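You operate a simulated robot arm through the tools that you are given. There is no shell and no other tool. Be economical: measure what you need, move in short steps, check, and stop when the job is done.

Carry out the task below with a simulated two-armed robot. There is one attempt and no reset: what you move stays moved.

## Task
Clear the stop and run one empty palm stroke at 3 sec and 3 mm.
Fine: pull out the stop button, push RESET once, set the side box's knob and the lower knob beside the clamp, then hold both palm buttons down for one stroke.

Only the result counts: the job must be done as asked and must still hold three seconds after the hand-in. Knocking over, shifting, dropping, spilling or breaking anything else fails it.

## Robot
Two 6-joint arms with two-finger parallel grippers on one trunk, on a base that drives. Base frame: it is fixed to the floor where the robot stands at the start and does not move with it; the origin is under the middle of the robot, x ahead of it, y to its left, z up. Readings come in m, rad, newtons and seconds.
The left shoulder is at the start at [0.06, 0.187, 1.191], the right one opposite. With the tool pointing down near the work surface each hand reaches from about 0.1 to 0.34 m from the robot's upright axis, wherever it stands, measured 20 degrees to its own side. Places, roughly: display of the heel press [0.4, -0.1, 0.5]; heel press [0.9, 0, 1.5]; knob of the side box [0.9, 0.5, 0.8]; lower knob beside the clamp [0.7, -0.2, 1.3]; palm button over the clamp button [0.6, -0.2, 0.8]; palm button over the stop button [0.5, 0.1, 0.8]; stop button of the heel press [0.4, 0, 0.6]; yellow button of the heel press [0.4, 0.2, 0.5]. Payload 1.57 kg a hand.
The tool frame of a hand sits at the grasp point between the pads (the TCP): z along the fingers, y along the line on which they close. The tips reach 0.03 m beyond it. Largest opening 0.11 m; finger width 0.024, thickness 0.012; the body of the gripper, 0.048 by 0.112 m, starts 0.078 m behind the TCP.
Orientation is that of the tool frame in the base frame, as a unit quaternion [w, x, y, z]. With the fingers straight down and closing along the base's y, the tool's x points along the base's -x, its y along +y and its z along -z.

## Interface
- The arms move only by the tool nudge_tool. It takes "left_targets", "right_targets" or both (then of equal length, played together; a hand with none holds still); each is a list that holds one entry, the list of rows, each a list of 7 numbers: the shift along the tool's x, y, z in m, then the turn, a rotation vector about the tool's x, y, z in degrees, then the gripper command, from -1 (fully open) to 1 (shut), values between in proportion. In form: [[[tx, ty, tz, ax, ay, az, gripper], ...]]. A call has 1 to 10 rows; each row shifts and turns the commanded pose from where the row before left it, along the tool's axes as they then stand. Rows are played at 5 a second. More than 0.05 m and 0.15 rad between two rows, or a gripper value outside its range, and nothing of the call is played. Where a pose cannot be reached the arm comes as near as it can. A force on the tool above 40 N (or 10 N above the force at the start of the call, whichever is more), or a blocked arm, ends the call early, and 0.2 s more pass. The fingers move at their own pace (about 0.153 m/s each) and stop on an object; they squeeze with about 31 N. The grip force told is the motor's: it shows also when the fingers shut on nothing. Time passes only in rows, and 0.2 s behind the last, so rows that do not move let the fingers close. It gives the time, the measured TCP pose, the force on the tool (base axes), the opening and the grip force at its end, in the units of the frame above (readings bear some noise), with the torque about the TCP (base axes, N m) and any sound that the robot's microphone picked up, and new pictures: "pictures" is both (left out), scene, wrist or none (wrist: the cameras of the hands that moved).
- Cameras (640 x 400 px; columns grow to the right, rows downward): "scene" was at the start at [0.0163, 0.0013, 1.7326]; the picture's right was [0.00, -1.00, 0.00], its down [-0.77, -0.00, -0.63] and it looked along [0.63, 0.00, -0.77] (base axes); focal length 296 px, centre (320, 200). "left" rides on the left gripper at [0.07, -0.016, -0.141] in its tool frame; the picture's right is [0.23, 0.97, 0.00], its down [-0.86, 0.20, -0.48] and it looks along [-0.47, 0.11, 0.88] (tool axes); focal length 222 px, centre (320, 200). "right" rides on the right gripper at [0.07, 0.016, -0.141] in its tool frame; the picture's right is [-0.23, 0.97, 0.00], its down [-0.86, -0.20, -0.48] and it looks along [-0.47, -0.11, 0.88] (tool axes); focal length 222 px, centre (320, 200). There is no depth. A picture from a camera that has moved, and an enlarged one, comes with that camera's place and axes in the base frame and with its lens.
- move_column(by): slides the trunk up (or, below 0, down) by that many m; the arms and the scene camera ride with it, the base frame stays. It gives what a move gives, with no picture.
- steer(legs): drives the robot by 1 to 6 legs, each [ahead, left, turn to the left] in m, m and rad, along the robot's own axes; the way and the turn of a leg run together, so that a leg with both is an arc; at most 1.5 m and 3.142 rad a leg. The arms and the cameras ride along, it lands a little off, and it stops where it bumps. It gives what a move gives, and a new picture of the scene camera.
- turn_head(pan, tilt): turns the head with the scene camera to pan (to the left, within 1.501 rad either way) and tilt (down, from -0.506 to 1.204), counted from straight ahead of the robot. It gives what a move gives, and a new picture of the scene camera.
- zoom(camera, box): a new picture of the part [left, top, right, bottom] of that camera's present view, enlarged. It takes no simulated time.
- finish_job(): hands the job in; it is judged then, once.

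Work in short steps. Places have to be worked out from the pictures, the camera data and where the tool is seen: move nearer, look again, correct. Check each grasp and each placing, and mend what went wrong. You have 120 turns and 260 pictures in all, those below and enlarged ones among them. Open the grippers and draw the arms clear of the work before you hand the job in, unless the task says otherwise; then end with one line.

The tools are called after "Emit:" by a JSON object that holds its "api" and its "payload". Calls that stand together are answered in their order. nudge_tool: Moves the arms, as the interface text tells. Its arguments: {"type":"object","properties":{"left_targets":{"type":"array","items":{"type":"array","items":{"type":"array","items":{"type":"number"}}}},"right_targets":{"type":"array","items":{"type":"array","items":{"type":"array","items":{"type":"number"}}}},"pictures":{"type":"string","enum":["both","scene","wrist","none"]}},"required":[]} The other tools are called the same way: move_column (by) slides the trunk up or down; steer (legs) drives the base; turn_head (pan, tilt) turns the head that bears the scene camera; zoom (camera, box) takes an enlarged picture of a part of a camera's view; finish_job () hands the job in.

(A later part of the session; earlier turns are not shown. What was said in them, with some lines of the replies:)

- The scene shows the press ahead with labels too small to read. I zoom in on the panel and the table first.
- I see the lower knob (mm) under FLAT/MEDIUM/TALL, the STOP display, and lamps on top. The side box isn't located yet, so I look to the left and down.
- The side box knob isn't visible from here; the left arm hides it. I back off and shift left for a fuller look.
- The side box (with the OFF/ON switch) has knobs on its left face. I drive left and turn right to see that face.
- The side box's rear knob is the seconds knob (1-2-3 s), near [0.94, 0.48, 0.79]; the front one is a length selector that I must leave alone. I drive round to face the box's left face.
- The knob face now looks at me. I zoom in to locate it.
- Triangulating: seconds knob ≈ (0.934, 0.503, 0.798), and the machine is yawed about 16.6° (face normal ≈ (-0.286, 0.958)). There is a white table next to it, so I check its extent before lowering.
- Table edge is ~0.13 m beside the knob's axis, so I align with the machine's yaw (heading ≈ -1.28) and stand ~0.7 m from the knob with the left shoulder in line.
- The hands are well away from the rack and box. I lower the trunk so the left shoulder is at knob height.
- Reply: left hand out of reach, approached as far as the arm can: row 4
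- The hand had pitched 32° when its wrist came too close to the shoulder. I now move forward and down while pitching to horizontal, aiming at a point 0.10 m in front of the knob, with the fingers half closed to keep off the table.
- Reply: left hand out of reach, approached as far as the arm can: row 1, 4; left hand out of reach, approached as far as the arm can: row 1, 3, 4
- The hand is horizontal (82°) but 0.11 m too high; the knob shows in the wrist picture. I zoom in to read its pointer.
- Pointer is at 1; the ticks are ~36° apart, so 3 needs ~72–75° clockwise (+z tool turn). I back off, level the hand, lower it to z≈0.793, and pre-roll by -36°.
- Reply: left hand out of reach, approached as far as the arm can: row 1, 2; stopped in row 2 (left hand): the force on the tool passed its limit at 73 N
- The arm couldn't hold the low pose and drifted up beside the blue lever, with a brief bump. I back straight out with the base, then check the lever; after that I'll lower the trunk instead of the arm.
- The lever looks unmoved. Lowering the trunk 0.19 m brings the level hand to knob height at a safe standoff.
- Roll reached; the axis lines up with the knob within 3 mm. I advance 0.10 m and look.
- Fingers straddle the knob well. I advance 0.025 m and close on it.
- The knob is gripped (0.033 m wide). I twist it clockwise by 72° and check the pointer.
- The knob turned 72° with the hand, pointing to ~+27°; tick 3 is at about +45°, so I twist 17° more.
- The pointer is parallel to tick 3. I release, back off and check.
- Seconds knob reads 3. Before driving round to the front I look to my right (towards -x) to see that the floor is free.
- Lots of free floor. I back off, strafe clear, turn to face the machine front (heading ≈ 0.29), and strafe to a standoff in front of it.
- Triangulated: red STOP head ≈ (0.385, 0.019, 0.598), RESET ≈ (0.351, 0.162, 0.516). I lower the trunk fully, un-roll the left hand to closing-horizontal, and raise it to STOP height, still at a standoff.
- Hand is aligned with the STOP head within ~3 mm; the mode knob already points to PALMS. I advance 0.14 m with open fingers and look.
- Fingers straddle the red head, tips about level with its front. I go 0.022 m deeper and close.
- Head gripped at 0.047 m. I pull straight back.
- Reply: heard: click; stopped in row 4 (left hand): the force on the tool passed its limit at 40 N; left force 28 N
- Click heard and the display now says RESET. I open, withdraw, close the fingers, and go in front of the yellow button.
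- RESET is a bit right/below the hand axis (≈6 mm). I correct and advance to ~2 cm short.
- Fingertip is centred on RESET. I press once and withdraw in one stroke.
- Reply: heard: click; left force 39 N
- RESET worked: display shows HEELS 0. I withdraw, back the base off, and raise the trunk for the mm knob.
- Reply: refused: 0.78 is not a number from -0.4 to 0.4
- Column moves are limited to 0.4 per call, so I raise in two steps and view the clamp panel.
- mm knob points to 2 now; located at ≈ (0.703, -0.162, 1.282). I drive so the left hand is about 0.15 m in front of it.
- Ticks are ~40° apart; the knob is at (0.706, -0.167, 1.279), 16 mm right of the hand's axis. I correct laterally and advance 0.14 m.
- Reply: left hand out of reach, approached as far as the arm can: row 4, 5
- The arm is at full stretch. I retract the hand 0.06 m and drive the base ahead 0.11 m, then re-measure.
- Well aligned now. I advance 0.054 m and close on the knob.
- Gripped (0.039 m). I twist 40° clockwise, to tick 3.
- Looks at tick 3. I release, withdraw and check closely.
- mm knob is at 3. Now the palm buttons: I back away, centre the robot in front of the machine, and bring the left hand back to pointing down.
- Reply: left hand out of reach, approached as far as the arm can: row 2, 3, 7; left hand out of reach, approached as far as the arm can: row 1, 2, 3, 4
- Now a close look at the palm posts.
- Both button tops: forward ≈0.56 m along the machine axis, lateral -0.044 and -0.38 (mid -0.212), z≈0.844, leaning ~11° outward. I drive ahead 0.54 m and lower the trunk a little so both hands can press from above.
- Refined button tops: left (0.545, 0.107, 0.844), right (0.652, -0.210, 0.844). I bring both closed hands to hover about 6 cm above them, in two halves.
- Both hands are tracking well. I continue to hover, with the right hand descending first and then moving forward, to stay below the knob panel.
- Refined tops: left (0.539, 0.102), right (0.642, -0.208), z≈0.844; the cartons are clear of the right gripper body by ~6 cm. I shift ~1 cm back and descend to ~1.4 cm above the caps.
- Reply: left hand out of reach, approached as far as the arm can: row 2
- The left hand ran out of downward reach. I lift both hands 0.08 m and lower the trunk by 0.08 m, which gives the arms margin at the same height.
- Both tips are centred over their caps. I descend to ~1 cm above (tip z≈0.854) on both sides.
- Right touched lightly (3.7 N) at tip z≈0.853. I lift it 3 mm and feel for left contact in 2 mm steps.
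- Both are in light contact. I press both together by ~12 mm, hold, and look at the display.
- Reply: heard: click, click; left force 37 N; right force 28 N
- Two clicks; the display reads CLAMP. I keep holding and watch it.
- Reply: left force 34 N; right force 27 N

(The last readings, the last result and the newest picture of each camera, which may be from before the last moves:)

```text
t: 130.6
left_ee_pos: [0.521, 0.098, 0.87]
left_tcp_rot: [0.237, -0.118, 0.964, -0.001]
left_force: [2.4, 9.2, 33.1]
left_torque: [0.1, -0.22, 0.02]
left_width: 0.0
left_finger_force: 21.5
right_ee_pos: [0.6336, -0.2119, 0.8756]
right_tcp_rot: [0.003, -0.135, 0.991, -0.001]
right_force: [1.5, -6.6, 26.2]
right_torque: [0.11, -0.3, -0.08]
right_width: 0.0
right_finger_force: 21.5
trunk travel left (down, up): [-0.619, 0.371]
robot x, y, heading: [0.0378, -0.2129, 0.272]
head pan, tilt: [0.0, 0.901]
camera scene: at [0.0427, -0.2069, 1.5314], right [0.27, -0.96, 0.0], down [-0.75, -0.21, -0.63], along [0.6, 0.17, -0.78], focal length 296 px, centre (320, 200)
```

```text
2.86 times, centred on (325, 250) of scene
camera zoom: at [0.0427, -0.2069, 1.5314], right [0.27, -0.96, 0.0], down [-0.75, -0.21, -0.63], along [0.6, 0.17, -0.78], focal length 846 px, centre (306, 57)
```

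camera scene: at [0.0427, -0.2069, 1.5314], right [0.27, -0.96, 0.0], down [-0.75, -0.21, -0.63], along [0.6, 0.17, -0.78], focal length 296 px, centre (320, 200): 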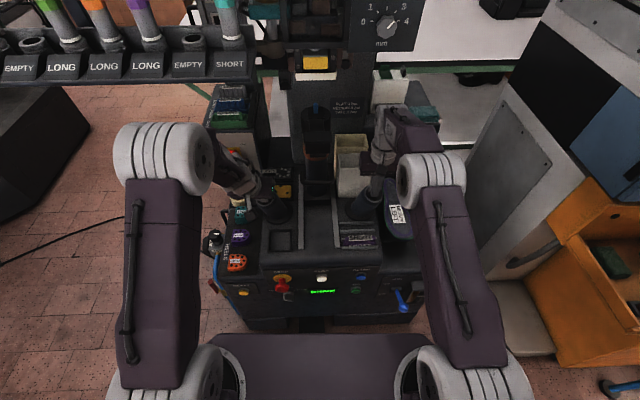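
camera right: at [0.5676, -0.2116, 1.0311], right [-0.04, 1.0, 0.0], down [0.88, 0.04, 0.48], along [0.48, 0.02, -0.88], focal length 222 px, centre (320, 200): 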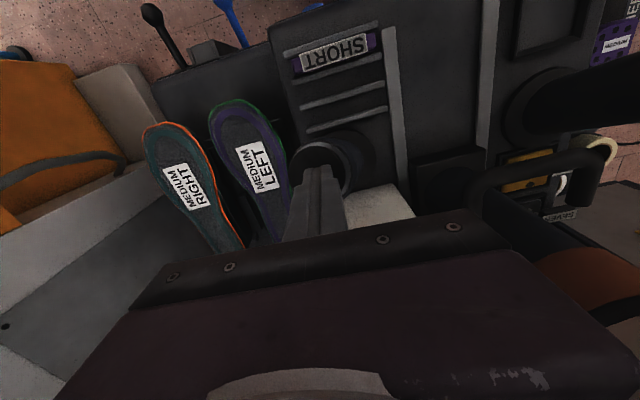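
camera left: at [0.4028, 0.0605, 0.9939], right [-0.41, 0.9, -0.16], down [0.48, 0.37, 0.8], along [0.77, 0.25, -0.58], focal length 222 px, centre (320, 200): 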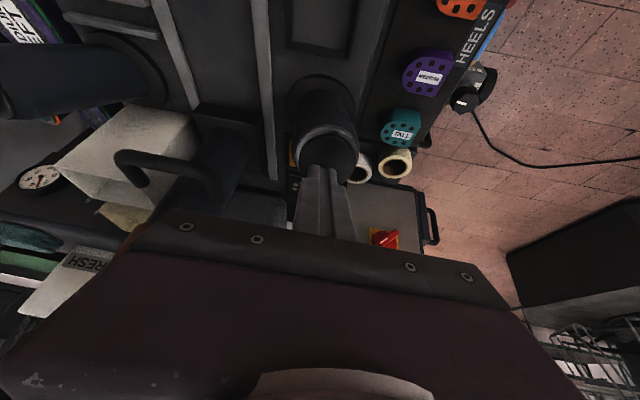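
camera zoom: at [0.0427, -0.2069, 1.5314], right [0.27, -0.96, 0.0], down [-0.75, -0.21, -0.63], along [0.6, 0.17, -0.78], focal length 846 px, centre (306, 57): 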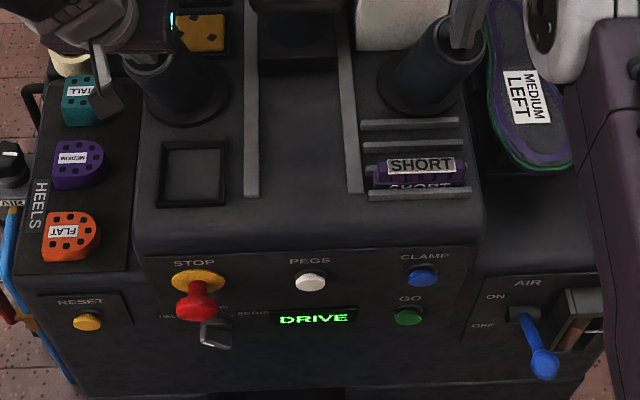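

DRIVE now: the stroke is running. I keep holding.

Emit:
{"api": "nudge_tool", "payload": {"left_targets": [[[0, 0, 0, 0, 0, 0, 1], [0, 0, 0, 0, 0, 0, 1], [0, 0, 0, 0, 0, 0, 1], [0, 0, 0, 0, 0, 0, 1], [0, 0, 0, 0, 0, 0, 1], [0, 0, 0, 0, 0, 0, 1]]], "right_targets": [[[0, 0, 0, 0, 0, 0, 1], [0, 0, 0, 0, 0, 0, 1], [0, 0, 0, 0, 0, 0, 1], [0, 0, 0, 0, 0, 0, 1], [0, 0, 0, 0, 0, 0, 1], [0, 0, 0, 0, 0, 0, 1]]], "pictures": "none"}}

Emit:
{"api": "zoom", "payload": {"camera": "scene", "box": [245, 180, 405, 320]}}

```text
t: 132.0
left_ee_pos: [0.5195, 0.0976, 0.8693]
left_tcp_rot: [0.236, -0.118, 0.965, -0.002]
left_force: [-1.0, 7.1, 33.3]
left_torque: [0.09, -0.08, 0.0]
left_width: 0.0001
left_finger_force: 21.2
right_ee_pos: [0.6328, -0.2114, 0.8759]
right_tcp_rot: [0.002, -0.136, 0.991, 0.001]
right_force: [-4.6, -8.1, 20.3]
right_torque: [-0.04, -0.1, -0.03]
right_width: 0.0002
right_finger_force: 21.1
trunk travel left (down, up): [-0.619, 0.371]
robot x, y, heading: [0.038, -0.2095, 0.275]
head pan, tilt: [0.0, 0.901]
```

```text
2.86 times, centred on (325, 250) of scene
camera zoom: at [0.0419, -0.2074, 1.5314], right [0.27, -0.96, 0.0], down [-0.75, -0.21, -0.63], along [0.6, 0.17, -0.78], focal length 846 px, centre (306, 57)
```

zoom: 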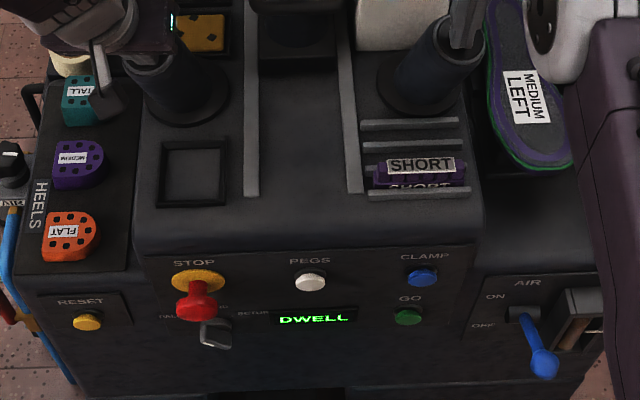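

DWELL (3 s). The right force eased to 20 N, so I add 1.5 mm there and keep holding.

Emit:
{"api": "nudge_tool", "payload": {"left_targets": [[[0, 0, 0, 0, 0, 0, 1], [0, 0, 0, 0, 0, 0, 1], [0, 0, 0, 0, 0, 0, 1], [0, 0, 0, 0, 0, 0, 1], [0, 0, 0, 0, 0, 0, 1], [0, 0, 0, 0, 0, 0, 1], [0, 0, 0, 0, 0, 0, 1]]], "right_targets": [[[0, 0, 0.0015, 0, 0, 0, 1], [0, 0, 0, 0, 0, 0, 1], [0, 0, 0, 0, 0, 0, 1], [0, 0, 0, 0, 0, 0, 1], [0, 0, 0, 0, 0, 0, 1], [0, 0, 0, 0, 0, 0, 1], [0, 0, 0, 0, 0, 0, 1]]], "pictures": "none"}}

Emit:
{"api": "zoom", "payload": {"camera": "scene", "box": [245, 180, 405, 320]}}

```text
t: 133.6
left_ee_pos: [0.5182, 0.0958, 0.8703]
left_tcp_rot: [0.236, -0.117, 0.965, -0.002]
left_force: [-2.9, 4.8, 30.6]
left_torque: [-0.03, -0.06, -0.02]
left_width: 0.0
left_finger_force: 21.5
right_ee_pos: [0.6333, -0.2107, 0.8753]
right_tcp_rot: [0.004, -0.136, 0.991, 0.0]
right_force: [-3.1, -6.6, 26.8]
right_torque: [0.03, -0.16, 0.0]
right_width: 0.0
right_finger_force: 21.6
trunk travel left (down, up): [-0.619, 0.371]
robot x, y, heading: [0.038, -0.2051, 0.274]
head pan, tilt: [0.0, 0.901]
```

```text
2.86 times, centred on (325, 250) of scene
camera zoom: at [0.0412, -0.2076, 1.5315], right [0.27, -0.96, 0.0], down [-0.75, -0.21, -0.63], along [0.6, 0.17, -0.78], focal length 846 px, centre (306, 57)
```

zoom: 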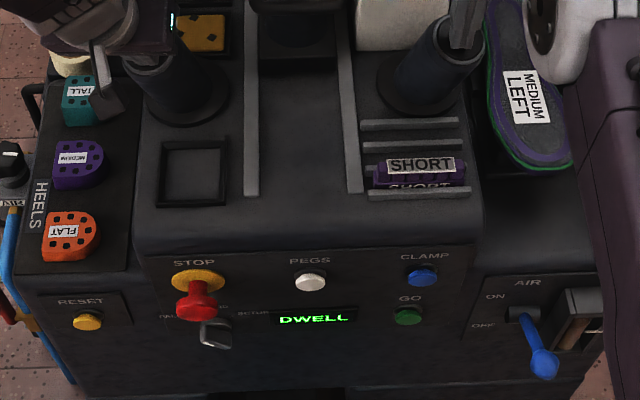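

Still DWELL, both forces steady. I keep holding.

Emit:
{"api": "nudge_tool", "payload": {"left_targets": [[[0, 0, 0, 0, 0, 0, 1], [0, 0, 0, 0, 0, 0, 1], [0, 0, 0, 0, 0, 0, 1], [0, 0, 0, 0, 0, 0, 1], [0, 0, 0, 0, 0, 0, 1], [0, 0, 0, 0, 0, 0, 1], [0, 0, 0, 0, 0, 0, 1]]], "right_targets": [[[0, 0, 0, 0, 0, 0, 1], [0, 0, 0, 0, 0, 0, 1], [0, 0, 0, 0, 0, 0, 1], [0, 0, 0, 0, 0, 0, 1], [0, 0, 0, 0, 0, 0, 1], [0, 0, 0, 0, 0, 0, 1], [0, 0, 0, 0, 0, 0, 1]]], "pictures": "none"}}

Emit:
{"api": "zoom", "payload": {"camera": "scene", "box": [245, 180, 405, 320]}}

```text
t: 135.2
left_ee_pos: [0.518, 0.0958, 0.8685]
left_tcp_rot: [0.236, -0.117, 0.965, -0.003]
left_force: [-6.4, 1.7, 29.8]
left_torque: [-0.07, 0.08, -0.09]
left_width: 0.0
left_finger_force: 20.9
right_ee_pos: [0.6335, -0.2107, 0.8755]
right_tcp_rot: [0.004, -0.136, 0.991, 0.001]
right_force: [-1.6, -4.6, 26.6]
right_torque: [0.14, -0.19, -0.02]
right_width: 0.0002
right_finger_force: 21.7
trunk travel left (down, up): [-0.619, 0.371]
robot x, y, heading: [0.0347, -0.2111, 0.273]
head pan, tilt: [0.0, 0.901]
```

```text
2.86 times, centred on (325, 250) of scene
camera zoom: at [0.041, -0.2077, 1.5315], right [0.27, -0.96, 0.0], down [-0.75, -0.21, -0.63], along [0.6, 0.17, -0.78], focal length 846 px, centre (306, 57)
```

zoom: 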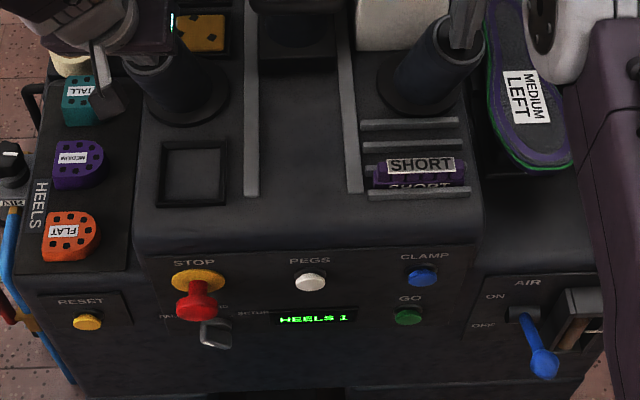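

HEELS 1: one stroke completed. I lift both hands straight off together.

Emit:
{"api": "nudge_tool", "payload": {"left_targets": [[[-0.0178, -0.0024, -0.0358, 0, 0, 0, 1], [-0.0178, -0.0024, -0.0358, 0, 0, 0, 1], [0, 0, 0, 0, 0, 0, 1]]], "right_targets": [[[0, 0, -0.04, 0, 0, 0, 1], [0, 0, -0.04, 0, 0, 0, 1], [0, 0, 0, 0, 0, 0, 1]]], "pictures": "none"}}

Emit:
{"api": "steer", "payload": {"legs": [[-0.5, 0, 0]]}}

Emit:
{"api": "nudge_tool", "payload": {"left_targets": [[[0, 0, 0, 0, 0, 0, -1], [0, 0, 0, 0, 0, 0, -1], [0, 0, 0, 0, 0, 0, -1]]], "right_targets": [[[0, 0, 0, 0, 0, 0, -1], [0, 0, 0, 0, 0, 0, -1], [0, 0, 0, 0, 0, 0, -1]]], "pictures": "scene"}}

Emit:
{"api": "turn_head", "payload": {"pan": 0.05, "tilt": 0.55}}

Emit:
{"api": "zoom", "payload": {"camera": "scene", "box": [220, 120, 420, 300]}}

```text
t: 136.0
left_ee_pos: [0.5226, 0.1033, 0.9414]
left_tcp_rot: [0.234, -0.116, 0.965, -0.009]
left_force: [-0.3, 0.3, -0.6]
left_torque: [-0.02, 0.01, -0.01]
left_width: 0.0
left_finger_force: 21.7
left hand out of reach, approached as far as the arm can: row 2
right_ee_pos: [0.6395, -0.2093, 0.9484]
right_tcp_rot: [-0.001, -0.136, 0.991, 0.0]
right_force: [1.2, -0.6, -0.2]
right_torque: [0.01, 0.05, 0.01]
right_width: 0.0001
right_finger_force: 21.4
trunk travel left (down, up): [-0.619, 0.371]
robot x, y, heading: [0.0363, -0.2088, 0.276]
head pan, tilt: [0.0, 0.901]
```

```text
t: 139.0
left_ee_pos: [0.0386, -0.0325, 0.9424]
left_tcp_rot: [0.234, -0.116, 0.965, -0.008]
left_force: [-0.3, -0.1, 0.0]
left_torque: [0.01, 0.01, 0.03]
left_width: 0.0
left_finger_force: 21.1
right_ee_pos: [0.1556, -0.3443, 0.9519]
right_tcp_rot: [0.0, -0.136, 0.991, 0.0]
right_force: [-0.1, 0.1, 0.0]
right_torque: [0.01, -0.02, 0.01]
right_width: 0.0
right_finger_force: 21.0
trunk travel left (down, up): [-0.619, 0.371]
robot x, y, heading: [-0.4472, -0.341, 0.269]
head pan, tilt: [0.0, 0.901]
camera scene: at [-0.4308, -0.3392, 1.5313], right [0.27, -0.96, 0.0], down [-0.75, -0.21, -0.62], along [0.6, 0.17, -0.78], focal length 296 px, centre (320, 200)
```

scene: 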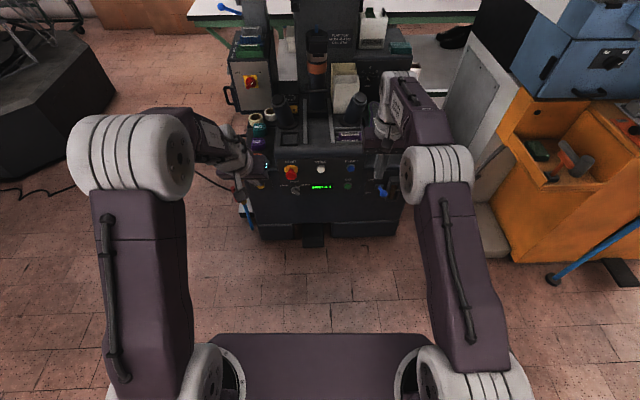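

```text
t: 139.8
left_ee_pos: [0.0381, -0.0326, 0.9417]
left_tcp_rot: [0.234, -0.116, 0.965, -0.008]
left_force: [-0.2, -0.1, 0.0]
left_torque: [-0.02, -0.02, 0.02]
left_width: 0.1099
left_finger_force: 0.0
right_ee_pos: [0.1556, -0.3442, 0.9506]
right_tcp_rot: [0.0, -0.136, 0.991, 0.001]
right_force: [-0.3, 0.0, -0.4]
right_torque: [-0.02, 0.02, -0.01]
right_width: 0.1099
right_finger_force: 0.1
trunk travel left (down, up): [-0.619, 0.371]
robot x, y, heading: [-0.4448, -0.3465, 0.273]
head pan, tilt: [0.0, 0.901]
camera scene: at [-0.4306, -0.3392, 1.5313], right [0.27, -0.96, 0.0], down [-0.76, -0.21, -0.62], along [0.6, 0.17, -0.78], focal length 296 px, centre (320, 200)
```

scene: 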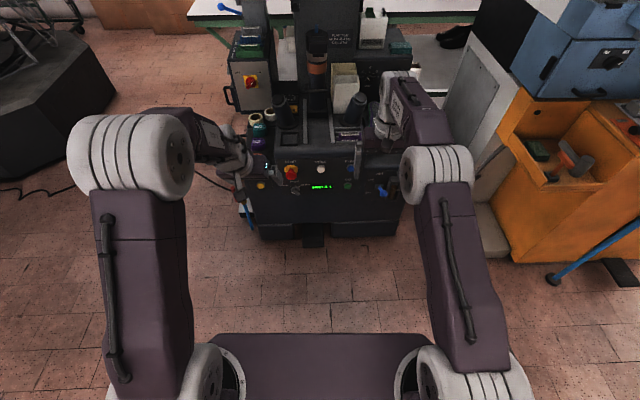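

```text
t: 140.6
left_ee_pos: [0.0388, -0.0323, 0.9418]
left_tcp_rot: [0.235, -0.115, 0.965, -0.008]
left_force: [0.7, 0.0, -0.7]
left_torque: [-0.04, 0.01, -0.02]
left_width: 0.1101
left_finger_force: 0.1
right_ee_pos: [0.1547, -0.3445, 0.95]
right_tcp_rot: [0.0, -0.136, 0.991, 0.0]
right_force: [-0.1, 0.7, 0.9]
right_torque: [-0.01, -0.02, -0.01]
right_width: 0.1099
right_finger_force: 0.0
trunk travel left (down, up): [-0.619, 0.371]
robot x, y, heading: [-0.4429, -0.3469, 0.268]
head pan, tilt: [0.051, 0.55]
camera scene: at [-0.4184, -0.3311, 1.5605], right [0.32, -0.95, 0.0], down [-0.5, -0.17, -0.85], along [0.81, 0.27, -0.52], focal length 296 px, centre (320, 200)
```

scene: 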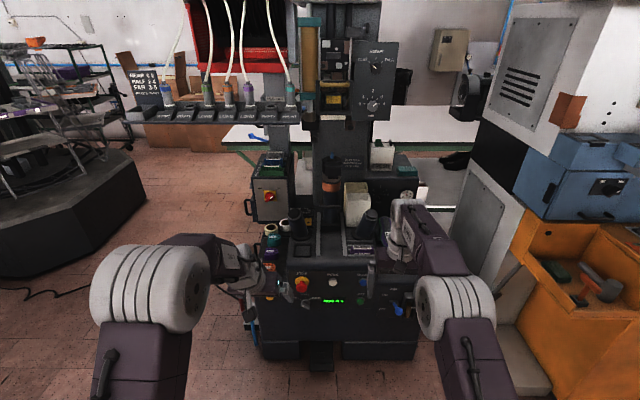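

```text
2.22 times, centred on (320, 210) of scene
camera zoom: at [-0.4184, -0.3311, 1.5605], right [0.32, -0.95, 0.0], down [-0.5, -0.17, -0.85], along [0.81, 0.27, -0.52], focal length 658 px, centre (320, 178)
```

zoom: 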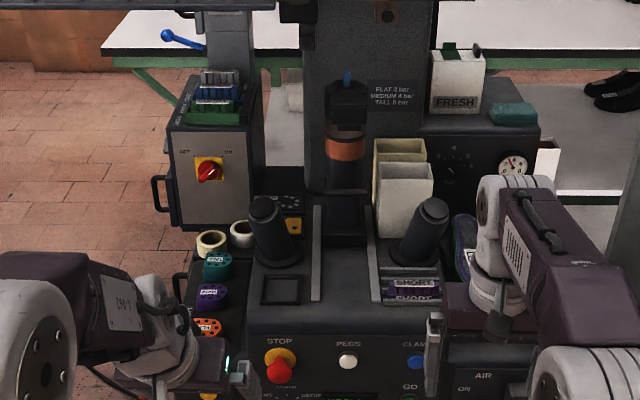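

Everything is in place and the hands are clear. One last check of the display and the mm knob.

Emit:
{"api": "zoom", "payload": {"camera": "scene", "box": [330, 30, 420, 130]}}

Emit:
{"api": "zoom", "payload": {"camera": "scene", "box": [270, 260, 390, 320]}}

```text
4.00 times, centred on (375, 80) of scene
camera zoom: at [-0.4184, -0.3311, 1.5605], right [0.32, -0.95, 0.0], down [-0.5, -0.17, -0.85], along [0.81, 0.27, -0.52], focal length 1184 px, centre (100, 680)
```

zoom: 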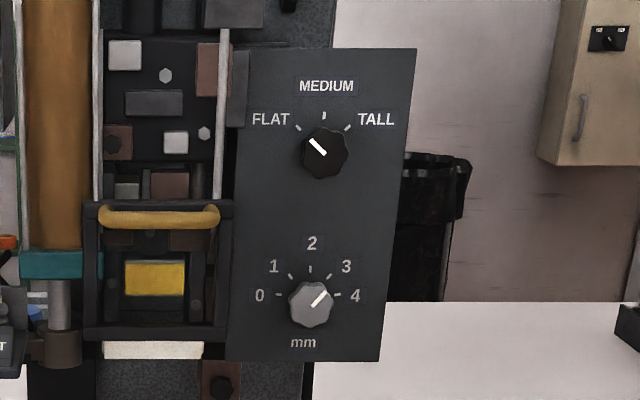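

```text
5.33 times, centred on (330, 290) of scene
camera zoom: at [-0.4184, -0.3311, 1.5605], right [0.32, -0.95, 0.0], down [-0.5, -0.17, -0.85], along [0.81, 0.27, -0.52], focal length 1579 px, centre (267, -280)
```

zoom: 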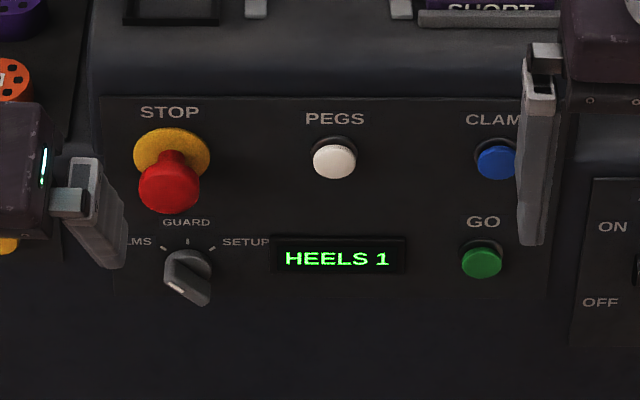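

The mm knob is at 3, STOP is out and the display shows HEELS 1, so I hand the job in.

Emit:
{"api": "finish_job", "payload": {}}

```text
The job is handed in.
```

The stop is cleared and one empty palm stroke ran with the side box's knob at 3 s and the lower clamp knob at 3 mm; the display went from HEELS 0 to HEELS 1, and the job is handed in.
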